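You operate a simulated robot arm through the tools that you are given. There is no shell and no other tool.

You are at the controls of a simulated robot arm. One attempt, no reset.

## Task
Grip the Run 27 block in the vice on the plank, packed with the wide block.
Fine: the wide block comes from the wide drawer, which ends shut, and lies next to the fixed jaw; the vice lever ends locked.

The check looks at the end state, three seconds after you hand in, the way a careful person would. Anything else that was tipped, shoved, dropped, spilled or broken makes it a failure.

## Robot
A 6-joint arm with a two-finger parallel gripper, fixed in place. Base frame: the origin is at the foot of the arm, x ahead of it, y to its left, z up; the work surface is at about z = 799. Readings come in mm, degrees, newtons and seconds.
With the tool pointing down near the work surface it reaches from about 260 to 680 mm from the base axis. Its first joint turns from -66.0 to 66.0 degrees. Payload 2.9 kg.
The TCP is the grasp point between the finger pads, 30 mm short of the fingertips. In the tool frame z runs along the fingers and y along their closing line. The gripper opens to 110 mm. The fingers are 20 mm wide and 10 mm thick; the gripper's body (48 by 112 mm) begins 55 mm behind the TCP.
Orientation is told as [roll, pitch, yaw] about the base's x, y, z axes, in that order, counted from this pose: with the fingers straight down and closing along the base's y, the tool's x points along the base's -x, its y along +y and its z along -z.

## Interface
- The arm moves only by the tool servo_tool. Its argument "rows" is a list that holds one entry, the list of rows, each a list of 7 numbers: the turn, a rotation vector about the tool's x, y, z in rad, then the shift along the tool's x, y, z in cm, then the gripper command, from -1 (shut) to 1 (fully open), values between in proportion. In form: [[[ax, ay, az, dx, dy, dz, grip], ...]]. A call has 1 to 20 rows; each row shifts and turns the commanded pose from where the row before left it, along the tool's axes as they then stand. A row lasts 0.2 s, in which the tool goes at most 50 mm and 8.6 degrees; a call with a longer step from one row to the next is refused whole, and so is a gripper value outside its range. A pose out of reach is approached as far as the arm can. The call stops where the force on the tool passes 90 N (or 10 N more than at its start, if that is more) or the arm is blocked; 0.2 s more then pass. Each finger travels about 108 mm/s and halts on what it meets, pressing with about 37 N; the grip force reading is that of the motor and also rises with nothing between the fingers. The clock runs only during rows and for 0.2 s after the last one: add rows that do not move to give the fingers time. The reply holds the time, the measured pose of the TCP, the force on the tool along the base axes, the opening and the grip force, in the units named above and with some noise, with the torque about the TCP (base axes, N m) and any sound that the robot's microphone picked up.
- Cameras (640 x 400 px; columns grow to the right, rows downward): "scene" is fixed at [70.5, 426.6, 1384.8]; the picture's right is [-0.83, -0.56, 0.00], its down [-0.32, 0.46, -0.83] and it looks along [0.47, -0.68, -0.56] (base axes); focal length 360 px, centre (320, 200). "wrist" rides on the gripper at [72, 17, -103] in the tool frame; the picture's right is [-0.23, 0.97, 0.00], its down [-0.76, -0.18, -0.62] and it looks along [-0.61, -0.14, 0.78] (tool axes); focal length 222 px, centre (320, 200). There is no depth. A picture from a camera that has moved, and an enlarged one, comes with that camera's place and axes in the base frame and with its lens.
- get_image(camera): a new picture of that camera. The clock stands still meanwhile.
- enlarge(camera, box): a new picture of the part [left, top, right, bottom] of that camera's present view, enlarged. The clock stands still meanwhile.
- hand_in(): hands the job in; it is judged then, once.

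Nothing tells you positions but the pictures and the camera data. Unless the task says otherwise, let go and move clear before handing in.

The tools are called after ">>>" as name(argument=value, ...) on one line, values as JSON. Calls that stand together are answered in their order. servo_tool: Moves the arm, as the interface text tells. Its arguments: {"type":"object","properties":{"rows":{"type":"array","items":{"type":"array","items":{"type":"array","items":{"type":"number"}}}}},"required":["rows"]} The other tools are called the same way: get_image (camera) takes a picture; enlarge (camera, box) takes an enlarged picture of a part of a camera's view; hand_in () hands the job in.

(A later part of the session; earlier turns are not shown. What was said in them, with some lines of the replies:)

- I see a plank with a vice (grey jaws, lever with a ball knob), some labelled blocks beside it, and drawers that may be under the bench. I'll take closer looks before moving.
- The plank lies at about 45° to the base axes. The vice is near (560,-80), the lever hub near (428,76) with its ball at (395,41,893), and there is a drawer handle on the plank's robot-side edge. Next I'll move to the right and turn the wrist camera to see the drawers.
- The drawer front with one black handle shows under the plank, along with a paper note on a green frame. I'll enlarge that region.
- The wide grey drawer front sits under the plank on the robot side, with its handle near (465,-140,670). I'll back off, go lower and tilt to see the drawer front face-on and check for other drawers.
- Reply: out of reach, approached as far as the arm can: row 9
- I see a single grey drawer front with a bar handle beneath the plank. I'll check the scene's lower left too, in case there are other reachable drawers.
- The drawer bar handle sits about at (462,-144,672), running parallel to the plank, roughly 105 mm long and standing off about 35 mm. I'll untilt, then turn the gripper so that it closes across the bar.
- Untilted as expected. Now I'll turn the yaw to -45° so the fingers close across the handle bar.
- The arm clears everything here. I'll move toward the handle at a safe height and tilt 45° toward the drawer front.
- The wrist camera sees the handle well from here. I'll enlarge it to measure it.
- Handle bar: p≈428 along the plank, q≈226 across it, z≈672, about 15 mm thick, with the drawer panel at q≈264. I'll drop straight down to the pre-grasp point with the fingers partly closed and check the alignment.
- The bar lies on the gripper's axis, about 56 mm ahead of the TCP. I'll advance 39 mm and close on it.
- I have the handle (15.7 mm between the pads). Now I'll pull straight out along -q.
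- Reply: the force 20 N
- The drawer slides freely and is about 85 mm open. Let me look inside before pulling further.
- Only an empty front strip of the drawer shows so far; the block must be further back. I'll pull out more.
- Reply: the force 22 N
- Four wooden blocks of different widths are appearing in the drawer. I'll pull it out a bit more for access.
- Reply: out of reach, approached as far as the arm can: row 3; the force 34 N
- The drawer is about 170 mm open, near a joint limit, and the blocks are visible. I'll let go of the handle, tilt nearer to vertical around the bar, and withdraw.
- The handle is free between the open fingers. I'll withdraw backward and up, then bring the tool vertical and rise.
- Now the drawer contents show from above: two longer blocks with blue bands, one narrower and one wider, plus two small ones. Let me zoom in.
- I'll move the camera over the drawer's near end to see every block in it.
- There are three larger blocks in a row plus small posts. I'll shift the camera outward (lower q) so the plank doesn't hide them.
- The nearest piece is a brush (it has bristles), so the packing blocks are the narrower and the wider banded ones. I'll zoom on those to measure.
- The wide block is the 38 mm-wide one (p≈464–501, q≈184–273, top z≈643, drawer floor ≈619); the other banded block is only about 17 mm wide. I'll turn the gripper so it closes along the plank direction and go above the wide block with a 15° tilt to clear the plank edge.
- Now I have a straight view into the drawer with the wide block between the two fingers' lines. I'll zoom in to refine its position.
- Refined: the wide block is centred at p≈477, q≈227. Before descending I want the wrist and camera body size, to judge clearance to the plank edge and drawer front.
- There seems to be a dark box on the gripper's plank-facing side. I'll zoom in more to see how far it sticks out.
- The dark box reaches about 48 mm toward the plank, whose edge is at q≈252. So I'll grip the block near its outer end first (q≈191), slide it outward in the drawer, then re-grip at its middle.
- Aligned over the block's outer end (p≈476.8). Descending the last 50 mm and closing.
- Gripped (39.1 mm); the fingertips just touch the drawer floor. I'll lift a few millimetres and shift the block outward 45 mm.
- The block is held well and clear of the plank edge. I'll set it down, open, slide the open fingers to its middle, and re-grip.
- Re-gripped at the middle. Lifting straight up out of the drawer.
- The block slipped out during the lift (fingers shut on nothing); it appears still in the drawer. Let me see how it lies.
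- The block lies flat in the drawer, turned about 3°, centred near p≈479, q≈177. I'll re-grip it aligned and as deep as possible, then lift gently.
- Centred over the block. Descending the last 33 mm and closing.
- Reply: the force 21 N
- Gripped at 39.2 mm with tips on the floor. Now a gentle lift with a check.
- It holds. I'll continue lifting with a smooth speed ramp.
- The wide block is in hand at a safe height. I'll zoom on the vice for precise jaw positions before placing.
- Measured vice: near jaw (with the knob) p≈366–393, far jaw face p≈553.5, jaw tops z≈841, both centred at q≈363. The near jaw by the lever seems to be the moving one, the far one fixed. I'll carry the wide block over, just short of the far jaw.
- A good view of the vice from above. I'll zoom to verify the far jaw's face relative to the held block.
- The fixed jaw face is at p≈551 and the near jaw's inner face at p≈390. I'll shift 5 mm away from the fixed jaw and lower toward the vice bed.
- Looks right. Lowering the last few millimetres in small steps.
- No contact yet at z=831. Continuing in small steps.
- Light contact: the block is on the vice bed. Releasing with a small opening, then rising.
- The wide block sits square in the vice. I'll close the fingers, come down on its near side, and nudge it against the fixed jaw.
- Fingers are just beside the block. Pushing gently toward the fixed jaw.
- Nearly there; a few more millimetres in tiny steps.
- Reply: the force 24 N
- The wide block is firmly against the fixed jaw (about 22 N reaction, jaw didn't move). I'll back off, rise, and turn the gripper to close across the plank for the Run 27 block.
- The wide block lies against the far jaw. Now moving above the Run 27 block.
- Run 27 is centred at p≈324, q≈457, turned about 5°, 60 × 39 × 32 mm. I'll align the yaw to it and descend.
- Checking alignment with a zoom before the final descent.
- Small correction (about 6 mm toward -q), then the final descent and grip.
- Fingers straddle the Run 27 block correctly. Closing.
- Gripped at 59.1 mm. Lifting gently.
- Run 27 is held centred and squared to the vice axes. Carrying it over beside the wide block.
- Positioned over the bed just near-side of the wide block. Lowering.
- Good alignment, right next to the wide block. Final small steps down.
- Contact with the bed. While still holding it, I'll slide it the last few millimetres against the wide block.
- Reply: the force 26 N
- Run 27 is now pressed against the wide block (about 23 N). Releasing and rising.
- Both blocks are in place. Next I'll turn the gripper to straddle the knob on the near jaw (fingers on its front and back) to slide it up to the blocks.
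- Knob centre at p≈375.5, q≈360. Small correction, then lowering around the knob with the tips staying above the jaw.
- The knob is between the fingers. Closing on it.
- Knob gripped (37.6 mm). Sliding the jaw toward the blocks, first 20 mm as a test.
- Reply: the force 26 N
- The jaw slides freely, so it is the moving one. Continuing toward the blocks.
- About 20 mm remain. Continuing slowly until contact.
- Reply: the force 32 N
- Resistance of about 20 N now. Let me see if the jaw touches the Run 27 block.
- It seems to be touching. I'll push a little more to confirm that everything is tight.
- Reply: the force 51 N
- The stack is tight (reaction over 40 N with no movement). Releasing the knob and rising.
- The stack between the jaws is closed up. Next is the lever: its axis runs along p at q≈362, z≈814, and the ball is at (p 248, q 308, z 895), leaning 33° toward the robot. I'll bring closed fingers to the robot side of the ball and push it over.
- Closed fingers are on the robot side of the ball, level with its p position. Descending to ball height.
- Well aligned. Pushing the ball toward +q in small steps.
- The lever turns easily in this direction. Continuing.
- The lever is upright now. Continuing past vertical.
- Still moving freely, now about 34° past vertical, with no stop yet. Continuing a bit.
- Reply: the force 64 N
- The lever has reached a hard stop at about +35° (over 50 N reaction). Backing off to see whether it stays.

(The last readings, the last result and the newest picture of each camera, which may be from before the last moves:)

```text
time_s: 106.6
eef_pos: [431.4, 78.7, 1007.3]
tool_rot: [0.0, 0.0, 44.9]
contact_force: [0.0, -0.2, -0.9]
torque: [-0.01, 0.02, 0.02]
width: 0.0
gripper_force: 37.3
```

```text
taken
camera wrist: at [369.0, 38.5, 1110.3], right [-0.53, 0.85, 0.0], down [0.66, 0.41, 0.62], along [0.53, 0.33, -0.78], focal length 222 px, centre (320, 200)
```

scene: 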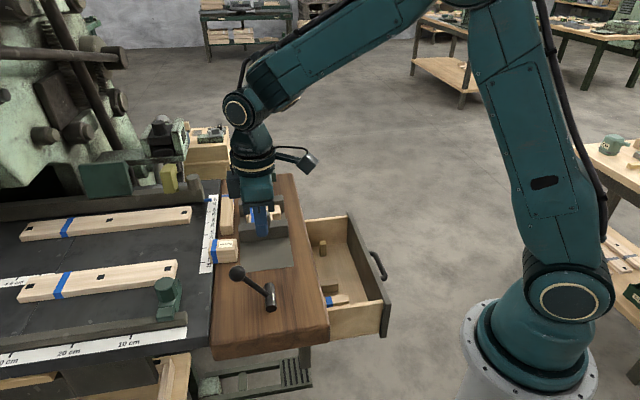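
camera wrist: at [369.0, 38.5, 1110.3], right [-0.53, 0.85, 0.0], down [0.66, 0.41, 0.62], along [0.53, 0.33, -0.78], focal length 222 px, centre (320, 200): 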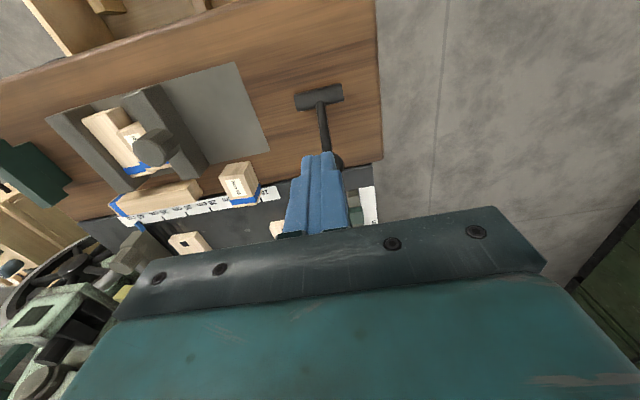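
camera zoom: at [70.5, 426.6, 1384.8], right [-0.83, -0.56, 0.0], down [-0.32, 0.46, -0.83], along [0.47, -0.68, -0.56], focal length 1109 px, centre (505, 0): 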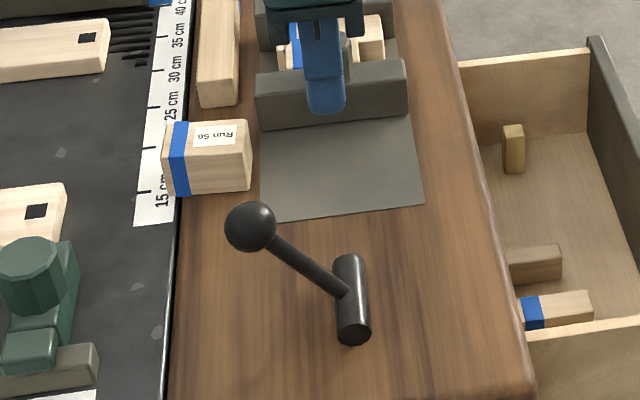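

The lever stays over at the stop. I'll do a gentle test on the knob to confirm that the jaw is really locked now.

>>> servo_tool(rows=[[[0, 0, 0, 0, -4.0, 0, -1], [0, 0, 0, 0, -4.0, 0, -1], [0, 0, 0, 0, -4.0, 0, -1], [0, 0, 0, 0, -4.0, 0, -1], [0, 0, 0, 0, -4.0, 0, -1], [0, 0, 0, 0, -4.3, 0, -1], [0, 0, 0, 0, 0, 3, -1], [0, 0, 0, 0, 0, 3, -1], [0, 0, 0, 0, 0, 0, -1]]])

>>> get_image(camera="wrist")

>>> enlarge(camera="scene", box=[215, 150, 315, 250])

```text
time_s: 108.6
eef_pos: [604.5, -88.1, 946.8]
tool_rot: [-0.1, 0.0, 45.1]
contact_force: [0.3, 0.4, -0.4]
torque: [-0.02, -0.04, 0.01]
width: 0.0
gripper_force: 36.7
```

```text
taken
camera wrist: at [542.1, -128.9, 1049.3], right [-0.53, 0.85, 0.0], down [0.66, 0.41, 0.62], along [0.53, 0.33, -0.78], focal length 222 px, centre (320, 200)
```

wrist: 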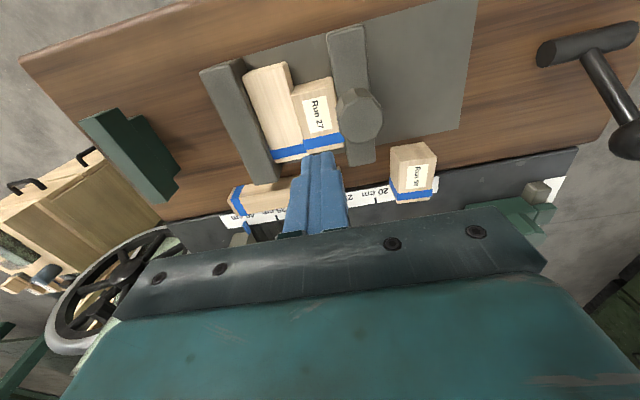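

```text
4.00 times, centred on (265, 200) of scene
camera zoom: at [70.5, 426.6, 1384.8], right [-0.83, -0.56, 0.0], down [-0.32, 0.46, -0.83], along [0.47, -0.68, -0.56], focal length 1442 px, centre (540, 200)
```

zoom: 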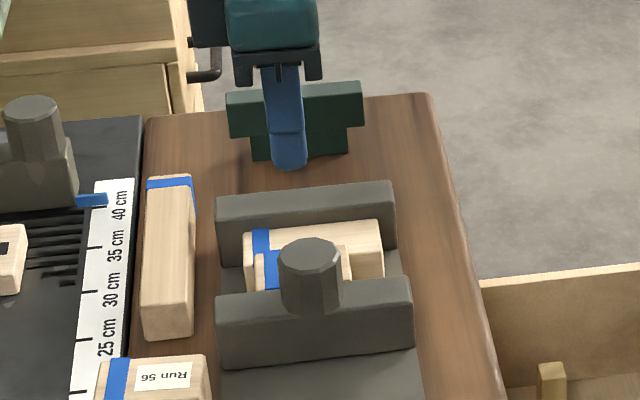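

>>> servo_tool(rows=[[[0, 0, 0, 0.4, 0, 2.5, -1], [0, 0, 0, 0, 0, 2.5, -1], [0, 0, 0, 0, 0, 1.5, -1], [0, 0, 0, 0, 0.2, 0, -1], [0, 0, 0, 0, 0.2, 0, -1], [0, 0, 0, 0, 0, 0, -1]]])

```text
time_s: 110.0
eef_pos: [598.6, -90.8, 879.2]
tool_rot: [0.0, -0.1, 45.0]
contact_force: [-0.7, -0.2, 0.0]
torque: [-0.03, 0.0, -0.01]
width: 0.0
gripper_force: 37.5
```

>>> servo_tool(rows=[[[0, 0, 0, 0, 0.15, 0, -1], [0, 0, 0, 0, 0.15, 0, -1], [0, 0, 0, 0, 0, 0, -1]]])

```text
time_s: 110.8
eef_pos: [596.7, -89.0, 878.9]
tool_rot: [0.0, 0.0, 44.9]
contact_force: [-0.5, -0.2, -0.5]
torque: [-0.01, 0.02, 0.0]
width: 0.0
gripper_force: 37.4
```

>>> servo_tool(rows=[[[0, 0, 0, 0, 0.15, 0, -1], [0, 0, 0, 0, 0.15, 0, -1], [0, 0, 0, 0, 0, 0, -1]]])

>>> enlarge(camera="scene", box=[225, 185, 305, 245])

```text
time_s: 111.6
eef_pos: [594.0, -87.9, 878.9]
tool_rot: [0.0, -0.1, 44.9]
contact_force: [12.0, -8.1, -12.0]
torque: [-0.17, -0.28, -0.07]
width: 0.3
gripper_force: 37.0
```

```text
6.67 times, centred on (265, 215) of scene
camera zoom: at [71.0, 426.4, 1384.8], right [-0.83, -0.56, 0.0], down [-0.32, 0.46, -0.83], along [0.47, -0.68, -0.56], focal length 2402 px, centre (687, 100)
```

zoom: 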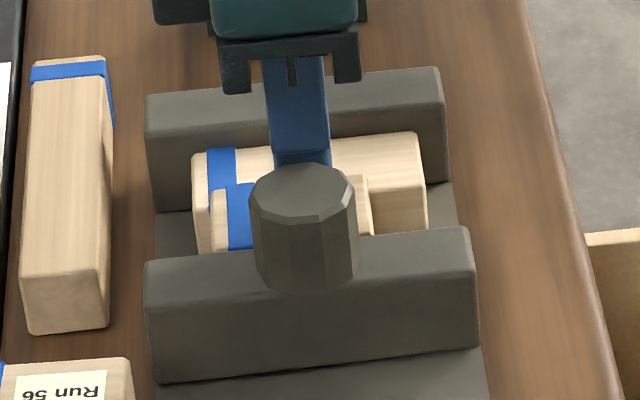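

The knob resists about 14 N without moving, while before it slid with almost no force, so the vice is locked. I'll back off, rise, and turn the gripper for closing the drawer.

>>> servo_tool(rows=[[[0, 0, 0, 0, -0.4, 0, -1], [0, 0, 0, 0, 0, -2.5, -1], [0, 0, 0, 0, 0, -4.5, -1], [0, 0, 0, 0, 0, -4.5, -1], [0, 0, 0.1428, 0, 0, 0, -1], [0, 0, 0.1428, 0, 0, 0, -1], [0, 0, 0.1428, 0, 0, 0, -1], [0, 0, 0.1428, 0, 0, 0, -1], [0, 0, 0.1428, 0, 0, 0, -1], [0, 0, 0.1428, 0, 0, 0, -1], [0, 0, 0.1428, 0, 0, 0, -1], [0, 0, 0.1428, 0, 0, 0, -1], [0, 0, 0.1428, 0, 0, 0, -1], [0, 0, 0.1428, 0, 0, 0, -1], [0, 0, 0.1428, 0, 0, 0, -1], [0, 0, 0, 0, 0, 0, -1]]])

>>> get_image(camera="scene")

>>> get_image(camera="wrist")

```text
time_s: 115.0
eef_pos: [597.4, -89.0, 995.4]
tool_rot: [0.0, -0.1, -45.1]
contact_force: [-0.1, 0.2, -0.2]
torque: [-0.02, -0.01, -0.02]
width: 0.0
gripper_force: 36.5
```

```text
taken
```

scene: 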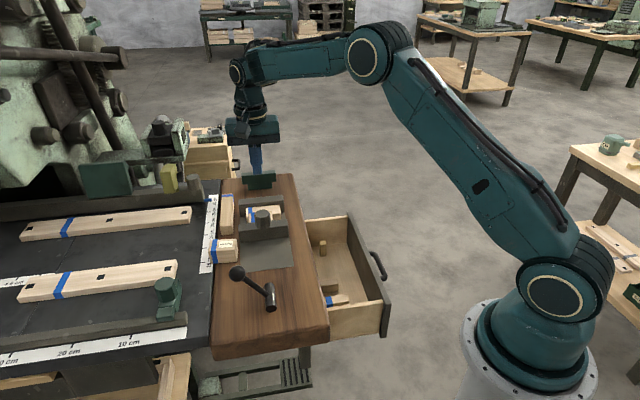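

```text
taken
camera wrist: at [559.5, -26.8, 1098.0], right [0.85, 0.53, 0.0], down [0.41, -0.66, 0.62], along [0.33, -0.53, -0.78], focal length 222 px, centre (320, 200)
```

wrist: 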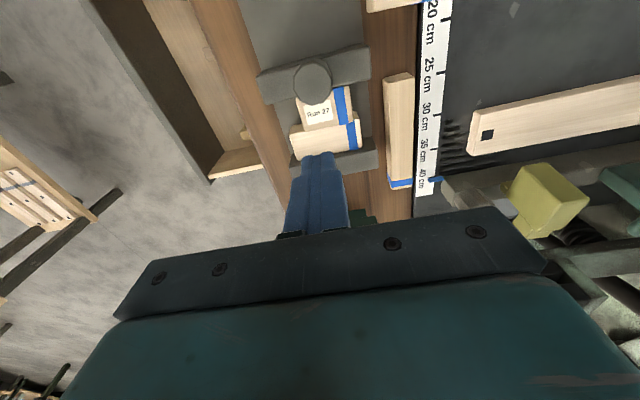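

Vice and lever look right. Moving out in front of the drawer and tilting the fingers toward it.

>>> servo_tool(rows=[[[0, 0, 0, 0.81, -4.36, 0.6, -1], [0, 0, 0, 0.81, -4.36, 0.6, -1], [0, 0, 0, 0.81, -4.36, 0.6, -1], [0, 0, 0, 0.81, -4.36, 0.6, -1], [0, 0, 0, 0.81, -4.36, 0.6, -1], [0, 0, 0, 0.81, -4.36, 0.6, -1], [0, 0, 0, 0.81, -4.36, 0.6, -1], [0, 0, 0, 0, 0, 0, -1], [-0.1309, 0, 0, 0, 0, 0, -1], [-0.1309, 0, 0, 0, 0, 0, -1], [-0.1309, 0, 0, 0, 0, 0, -1], [-0.1309, 0, 0, 0, 0, 0, -1], [-0.1309, 0, 0, 0, 0, 0, -1], [-0.1309, 0, 0, 0, 0, 0, -1], [0, 0, 0, 0, 0, 0, -1]]])

>>> get_image(camera="wrist")

>>> get_image(camera="scene")

```text
time_s: 118.2
eef_pos: [341.9, -265.3, 954.5]
tool_rot: [45.1, 0.1, -45.0]
contact_force: [-0.5, -0.3, -0.1]
torque: [0.0, -0.01, 0.01]
width: 0.0
gripper_force: 37.2
```

```text
taken
camera wrist: at [247.6, -258.0, 1037.5], right [0.65, 0.33, 0.69], down [0.14, -0.94, 0.31], along [0.75, -0.11, -0.65], focal length 222 px, centre (320, 200)
```

wrist: 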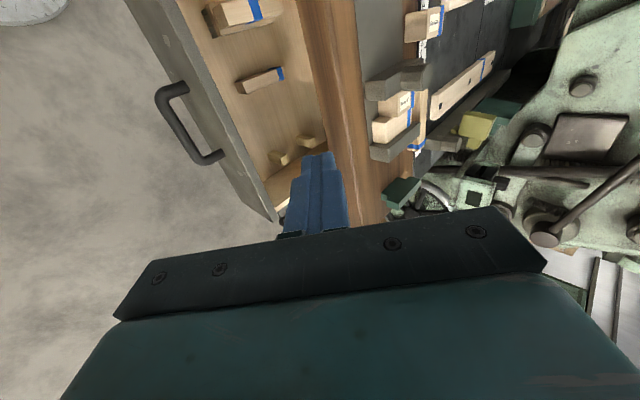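

```text
taken
```

scene: 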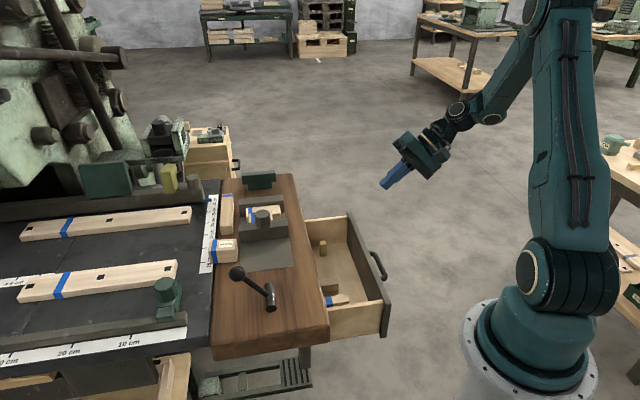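

At 45° tilt, just outside the drawer front. Lowering toward pushing height above the handle.

>>> servo_tool(rows=[[[0, 0, 0, 0, -2.88, 2.78, -1], [0, 0, 0, 0, -2.88, 2.78, -1], [0, 0, 0, 0, -2.88, 2.78, -1], [0, 0, 0, 0, -2.88, 2.78, -1], [0, 0, 0, 0, -2.5, 2.45, -1], [0, 0, 0, 0, 0, 0, -1]]])

>>> get_image(camera="wrist")

>>> enlarge(camera="scene", box=[290, 180, 450, 340])

```text
time_s: 119.6
eef_pos: [341.9, -269.5, 756.6]
tool_rot: [45.0, -0.1, -45.1]
contact_force: [-0.3, 0.3, -0.1]
torque: [0.01, 0.05, 0.0]
width: 0.1
gripper_force: 37.3
```

```text
taken
camera wrist: at [247.5, -262.8, 841.4], right [0.65, 0.33, 0.69], down [0.14, -0.94, 0.32], along [0.75, -0.11, -0.65], focal length 222 px, centre (320, 200)
```

wrist: 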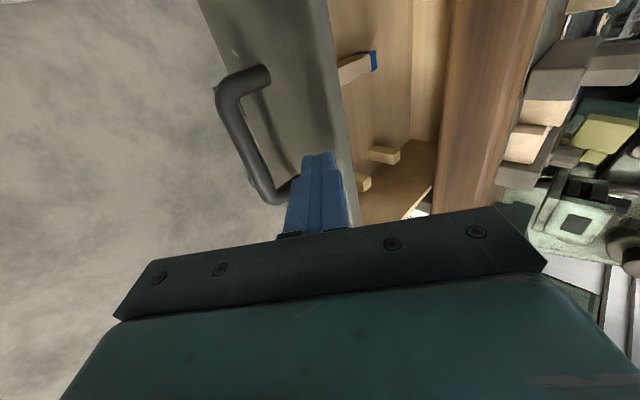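

```text
2.50 times, centred on (370, 260) of scene
camera zoom: at [70.5, 426.6, 1384.8], right [-0.83, -0.56, 0.0], down [-0.32, 0.46, -0.83], along [0.47, -0.68, -0.56], focal length 901 px, centre (195, 50)
```

zoom: 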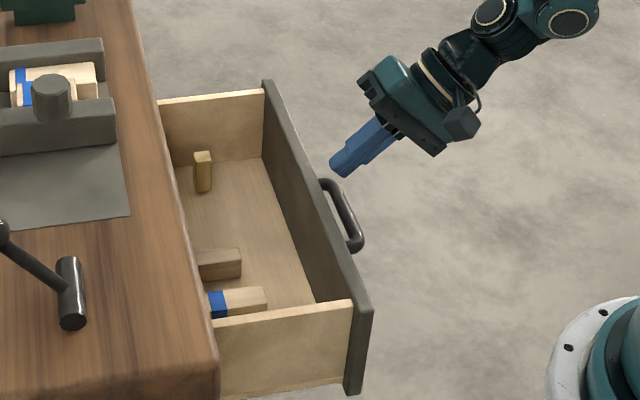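

Lowering the last 35 mm, then contacting the drawer front gently.

>>> servo_tool(rows=[[[0, 0, 0, 0, -1.2, 1.2, -1], [0, 0, 0, 0, -1.2, 1.2, -1], [0, 0, 0, 0, 0, 0, -1]]])

>>> get_image(camera="wrist")

>>> enlarge(camera="scene", box=[310, 200, 430, 320])

```text
time_s: 120.4
eef_pos: [339.3, -267.9, 725.3]
tool_rot: [45.0, 0.0, -44.9]
contact_force: [0.2, 0.2, 0.2]
torque: [-0.01, 0.02, -0.01]
width: 0.0
gripper_force: 36.9
```

```text
taken
camera wrist: at [246.6, -260.8, 808.9], right [0.65, 0.33, 0.69], down [0.14, -0.94, 0.32], along [0.75, -0.11, -0.65], focal length 222 px, centre (320, 200)
```

wrist: 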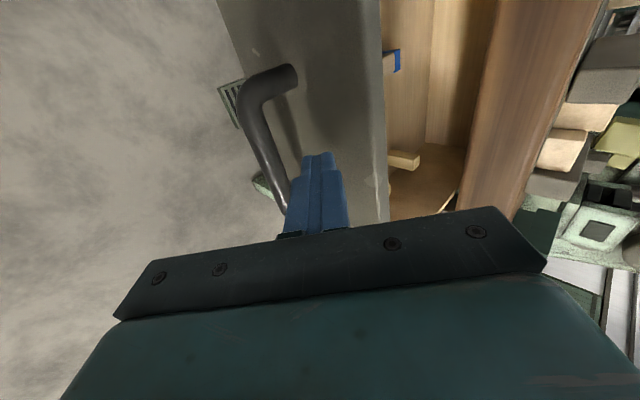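

```text
3.33 times, centred on (370, 260) of scene
camera zoom: at [70.5, 426.6, 1384.8], right [-0.83, -0.56, 0.0], down [-0.32, 0.46, -0.83], along [0.47, -0.68, -0.56], focal length 1201 px, centre (153, 0)
```

zoom: 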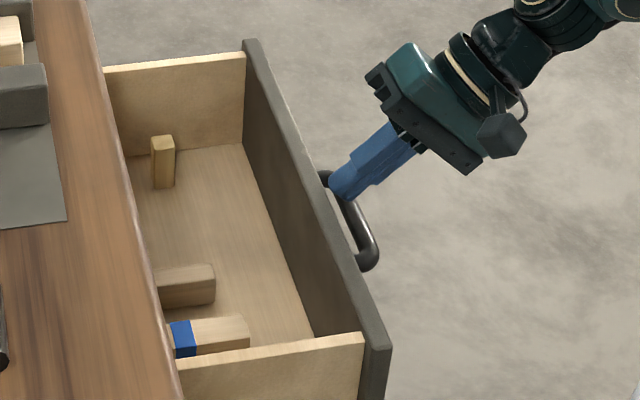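

Fingertips are above the handle bar, close to the panel. Starting to push the drawer shut slowly.

>>> servo_tool(rows=[[[0, 0, 0, 0, 0.35, 0.35, -1], [0, 0, 0, 0, 0.35, 0.35, -1], [0, 0, 0, 0, 0.25, 0.25, -1], [0, 0, 0, 0, 0.25, 0.25, -1], [0, 0, 0, 0, 0.35, 0.35, -1], [0, 0, 0, 0, 0.5, 0.5, -1], [0, 0, 0, 0, 0.6, 0.6, -1], [0, 0, 0, 0, 0.6, 0.6, -1], [0, 0, 0, 0, 0, 0, -1]]])

>>> enlarge(camera="scene", box=[290, 200, 430, 330])

```text
time_s: 122.4
eef_pos: [372.7, -232.6, 724.6]
tool_rot: [45.0, 0.0, -45.0]
contact_force: [0.2, -0.5, 0.1]
torque: [-0.02, 0.0, -0.04]
width: 0.2
gripper_force: 37.2
```

```text
3.08 times, centred on (360, 265) of scene
camera zoom: at [70.5, 426.6, 1384.8], right [-0.83, -0.56, 0.0], down [-0.32, 0.46, -0.83], along [0.47, -0.68, -0.56], focal length 1109 px, centre (197, 0)
```

zoom: 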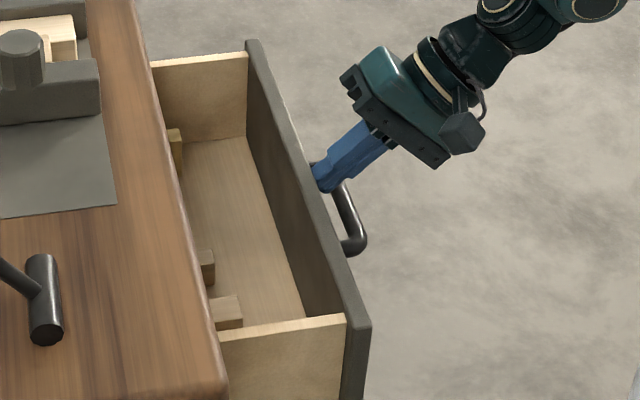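

The drawer is moving in smoothly. Continuing.

>>> servo_tool(rows=[[[0, 0, 0, 0, 0.4, 0.4, -1], [0, 0, 0, 0, 0.6, 0.6, -1], [0, 0, 0, 0, 0.65, 0.65, -1], [0, 0, 0, 0, 0.65, 0.65, -1], [0, 0, 0, 0, 0.65, 0.65, -1], [0, 0, 0, 0, 0.65, 0.65, -1], [0, 0, 0, 0, 0.65, 0.65, -1], [0, 0, 0, 0, 0.65, 0.65, -1], [0, 0, 0, 0, 0.65, 0.65, -1], [0, 0, 0, 0, 0.6, 0.6, -1], [0, 0, 0, 0, 0.5, 0.5, -1], [0, 0, 0, 0, 0.3, 0.3, -1], [0, 0, 0, 0, 0, 0, -1]]])

>>> enlarge(camera="scene", box=[270, 200, 410, 330])

>>> get_image(camera="wrist")

```text
time_s: 125.2
eef_pos: [441.8, -164.1, 725.0]
tool_rot: [45.0, 0.1, -45.1]
contact_force: [-0.9, 0.0, -0.8]
torque: [0.01, 0.01, -0.03]
width: 0.0
gripper_force: 36.9
```

```text
3.08 times, centred on (340, 265) of scene
camera zoom: at [70.5, 426.6, 1384.8], right [-0.83, -0.56, 0.0], down [-0.32, 0.46, -0.83], along [0.47, -0.68, -0.56], focal length 1109 px, centre (258, 0)
```

zoom: 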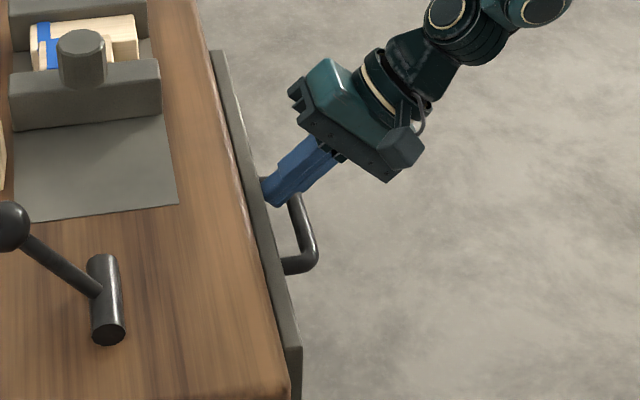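

```text
taken
camera wrist: at [348.8, -158.0, 809.5], right [0.65, 0.33, 0.69], down [0.14, -0.94, 0.32], along [0.75, -0.11, -0.65], focal length 222 px, centre (320, 200)
```

wrist: 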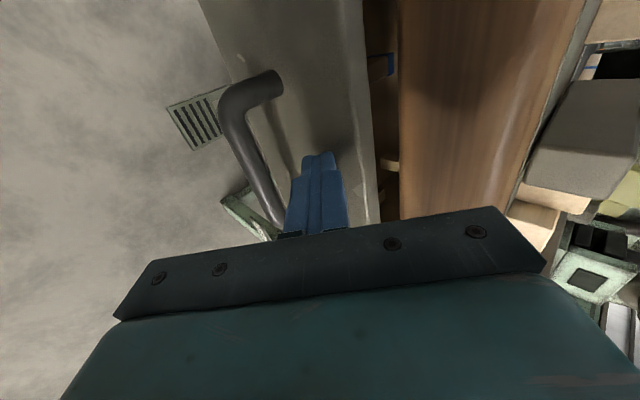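

About 40 mm remain. Continuing slowly and watching the force.

>>> servo_tool(rows=[[[0, 0, 0, 0, 0.4, 0.4, -1], [0, 0, 0, 0, 0.45, 0.45, -1], [0, 0, 0, 0, 0.45, 0.45, -1], [0, 0, 0, 0, 0.45, 0.45, -1], [0, 0, 0, 0, 0.35, 0.35, -1], [0, 0, 0, 0, 0.2, 0.2, -1], [0, 0, 0, 0, 0, 0, -1]]])

>>> get_image(camera="wrist")

>>> enlarge(camera="scene", box=[270, 180, 390, 300])

```text
time_s: 126.8
eef_pos: [464.6, -141.5, 723.2]
tool_rot: [45.0, 0.0, -44.9]
contact_force: [0.4, -1.4, 0.3]
torque: [-0.03, 0.01, -0.06]
width: 0.0
gripper_force: 37.4
```

```text
taken
camera wrist: at [371.1, -134.8, 808.1], right [0.65, 0.33, 0.69], down [0.14, -0.94, 0.32], along [0.75, -0.11, -0.65], focal length 222 px, centre (320, 200)
```

wrist: 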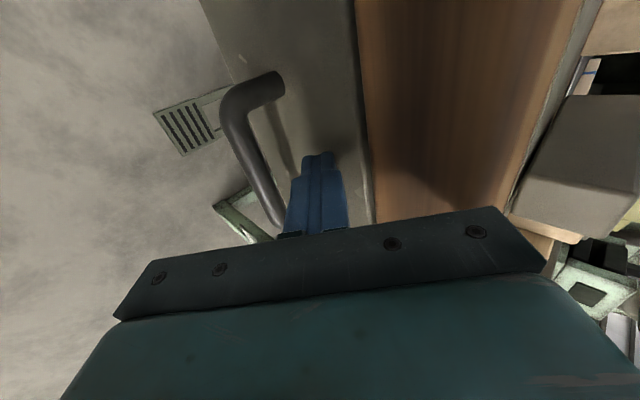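

```text
3.33 times, centred on (330, 240) of scene
camera zoom: at [70.5, 426.6, 1384.8], right [-0.83, -0.56, 0.0], down [-0.32, 0.46, -0.83], along [0.47, -0.68, -0.56], focal length 1201 px, centre (287, 67)
```

zoom: 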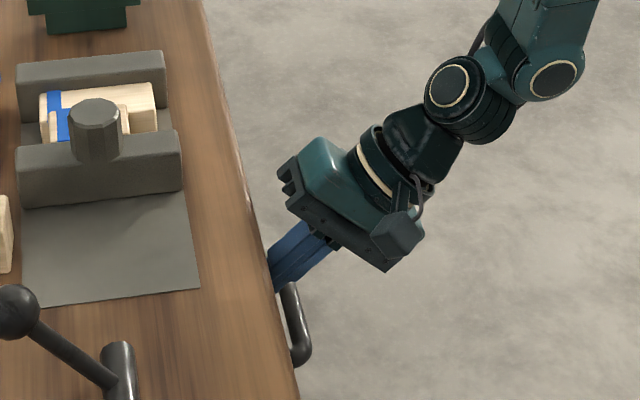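

Almost shut. Fine steps until the stop.

>>> servo_tool(rows=[[[0, 0, 0, 0, 0.15, 0.15, -1], [0, 0, 0, 0, 0.15, 0.15, -1], [0, 0, 0, 0, 0.15, 0.15, -1], [0, 0, 0, 0, 0, 0, -1]]])

```text
time_s: 127.8
eef_pos: [467.5, -137.6, 724.9]
tool_rot: [45.0, 0.0, -45.0]
contact_force: [-0.1, -1.8, -1.8]
torque: [-0.01, 0.05, -0.02]
width: 0.0
gripper_force: 36.9
```

>>> servo_tool(rows=[[[0, 0, 0, 0, 0.12, 0.12, -1], [0, 0, 0, 0, 0.12, 0.12, -1], [0, 0, 0, 0, 0, 0, -1]]])

```text
time_s: 128.6
eef_pos: [470.5, -136.5, 724.7]
tool_rot: [45.0, 0.0, -45.0]
contact_force: [-16.7, -9.4, 13.5]
torque: [0.15, -0.02, 0.16]
width: 0.0
gripper_force: 36.8
```

The stop is reached at the original closed position. One more small press to be sure.

>>> servo_tool(rows=[[[0, 0, 0, 0, 0.12, 0.12, -1], [0, 0, 0, 0, 0, 0, -1]]])

>>> get_image(camera="wrist")

```text
time_s: 129.2
eef_pos: [470.1, -134.8, 722.6]
tool_rot: [44.9, 0.1, -45.2]
contact_force: [-36.3, -21.4, 21.9]
torque: [0.09, 0.1, 0.29]
width: 0.0
gripper_force: 37.4
```

```text
taken
camera wrist: at [376.9, -128.5, 808.8], right [0.65, 0.33, 0.69], down [0.14, -0.94, 0.32], along [0.75, -0.11, -0.66], focal length 222 px, centre (320, 200)
```

wrist: 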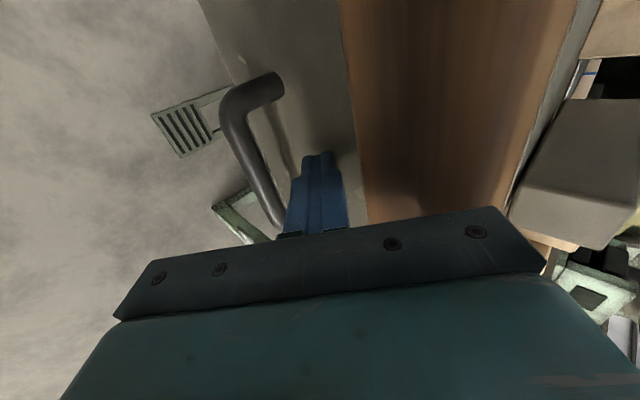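

The drawer is shut. Backing away along the tool axis and returning to upright.

>>> servo_tool(rows=[[[0, 0, 0, 0, -0.4, -0.4, -1], [0, 0, 0, 0, 0, -2, -1], [0, 0, 0, 0, 0, -3, -1], [0, 0, 0, 0, 0, -4, -1], [0, 0, 0, 0, 0, -4, -1], [0, 0, 0, 0, 2, -4, -1], [0.1309, 0, 0, 0, 0, 0, -1], [0.1309, 0, 0, 0, 0, 0, -1], [0.1309, 0, 0, 0, 0, 0, -1], [0.1309, 0, 0, 0, 0, 0, -1], [0.1309, 0, 0, 0, 0, 0, -1], [0.1309, 0, 0, 0, 0, 0, -1], [0, 0, 0, 0, 0, -4, -1], [0, 0, 0, 0, 0, -4, -1], [0, 0, 0, 0, 0, 0, -1]]])

>>> get_image(camera="scene")

>>> get_image(camera="wrist")

>>> enlarge(camera="scene", box=[195, 170, 345, 350])

```text
time_s: 132.4
eef_pos: [396.0, -210.1, 937.4]
tool_rot: [0.0, 0.0, -45.1]
contact_force: [-0.3, -0.4, 0.0]
torque: [-0.01, 0.0, 0.03]
width: 0.2
gripper_force: 37.3
```

```text
taken
```

scene: 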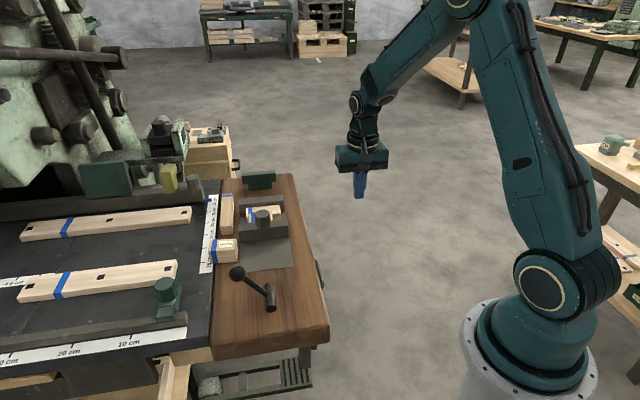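

```text
taken
camera wrist: at [357.6, -148.6, 1040.3], right [0.85, 0.53, 0.0], down [0.41, -0.66, 0.62], along [0.33, -0.53, -0.78], focal length 222 px, centre (320, 200)
```

wrist: 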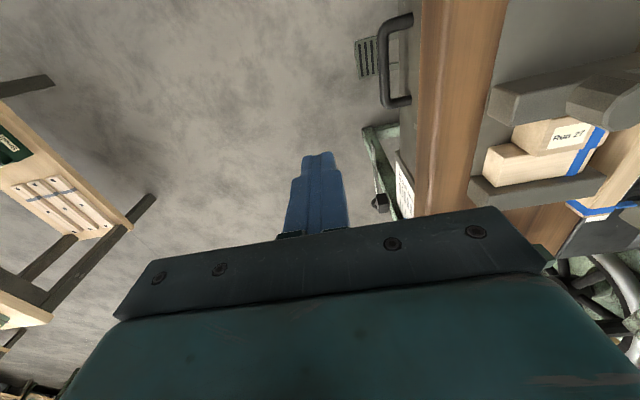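

```text
2.22 times, centred on (270, 260) of scene
camera zoom: at [70.5, 426.6, 1384.8], right [-0.83, -0.56, 0.0], down [-0.32, 0.46, -0.83], along [0.47, -0.68, -0.56], focal length 801 px, centre (431, 67)
```

zoom: 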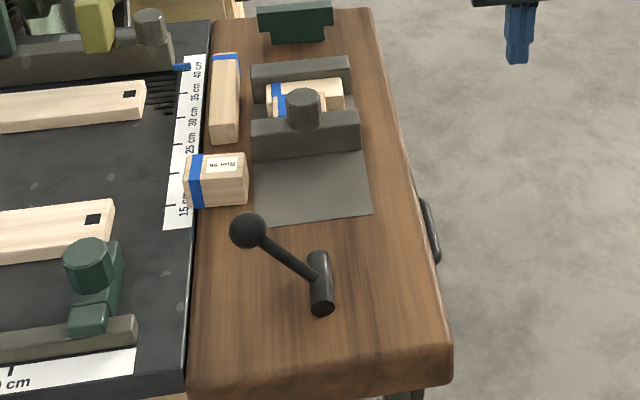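

Everything looks in place. Final close checks of the drawer, lever and vice against the starting picture.

>>> enlarge(camera="scene", box=[180, 240, 340, 340])

>>> enlarge(camera="scene", box=[180, 160, 340, 260])

>>> enlarge(camera="wrist", box=[340, 0, 640, 230])

```text
4.00 times, centred on (260, 290) of scene
camera zoom: at [70.5, 426.6, 1384.8], right [-0.83, -0.56, 0.0], down [-0.32, 0.46, -0.83], along [0.47, -0.68, -0.56], focal length 1442 px, centre (560, -160)
```

zoom: 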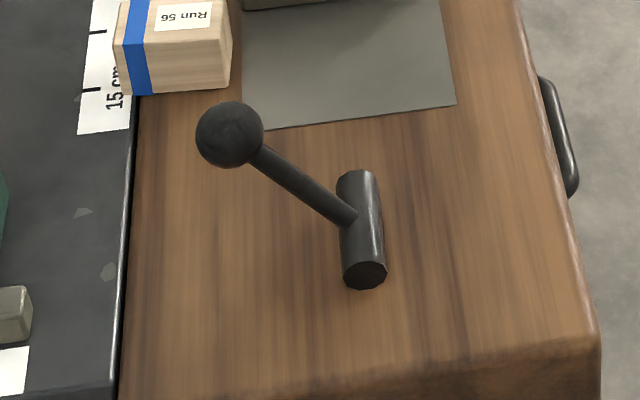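

```text
4.00 times, centred on (260, 210) of scene
camera zoom: at [70.5, 426.6, 1384.8], right [-0.83, -0.56, 0.0], down [-0.32, 0.46, -0.83], along [0.47, -0.68, -0.56], focal length 1442 px, centre (560, 160)
```

zoom: 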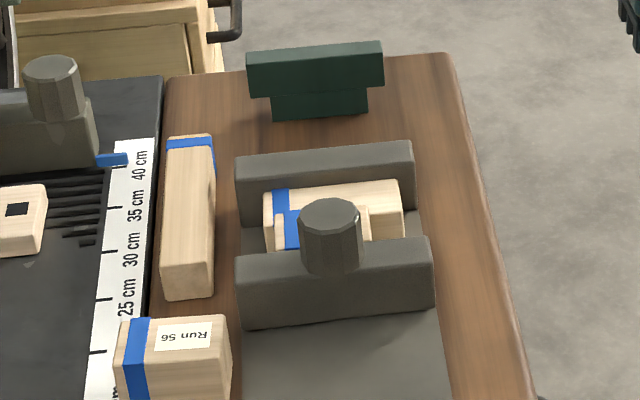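

```text
1.74 times, centred on (490, 115) of wrist
camera zoom: at [357.6, -148.6, 1040.3], right [0.85, 0.53, 0.0], down [0.41, -0.66, 0.62], along [0.33, -0.53, -0.78], focal length 386 px, centre (24, 348)
```

zoom: 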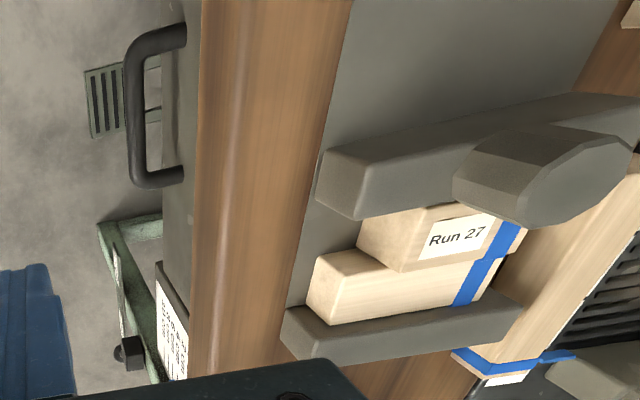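

The drawer handle is back exactly where it started, and the Run 56 block and the long block are untouched. Run 27 is clamped with the wide block against the fixed jaw, the lever is over at its stop, and the arm is clear. Handing in.

>>> hand_in()

```text
The job is handed in.
```

The job is handed in, and no result came back from the check. As far as I can tell from the last pictures and force readings, everything asked for is in place:

- **Vice:** Run 27 is clamped between the moving jaw and the wide block, and the wide block lies against the fixed (far) jaw.
- **Lever:** it is over at its hard stop and stayed there when I backed off. I took that as locked because the jaw slid freely beforehand, but afterwards did not move when I pushed its knob with about 14 N.
- **Drawer:** it is shut, with the handle back where it was at the start.
- **Other things:** the Run 56 block and the long block on the plank look unmoved, and the arm is clear.

The wide block slipped out of the gripper once, on the first lift, and dropped back inside the drawer. It landed flat, turned by about 3°, and the other pieces in the drawer looked undisturbed. I gripped it again and lifted it more slowly.
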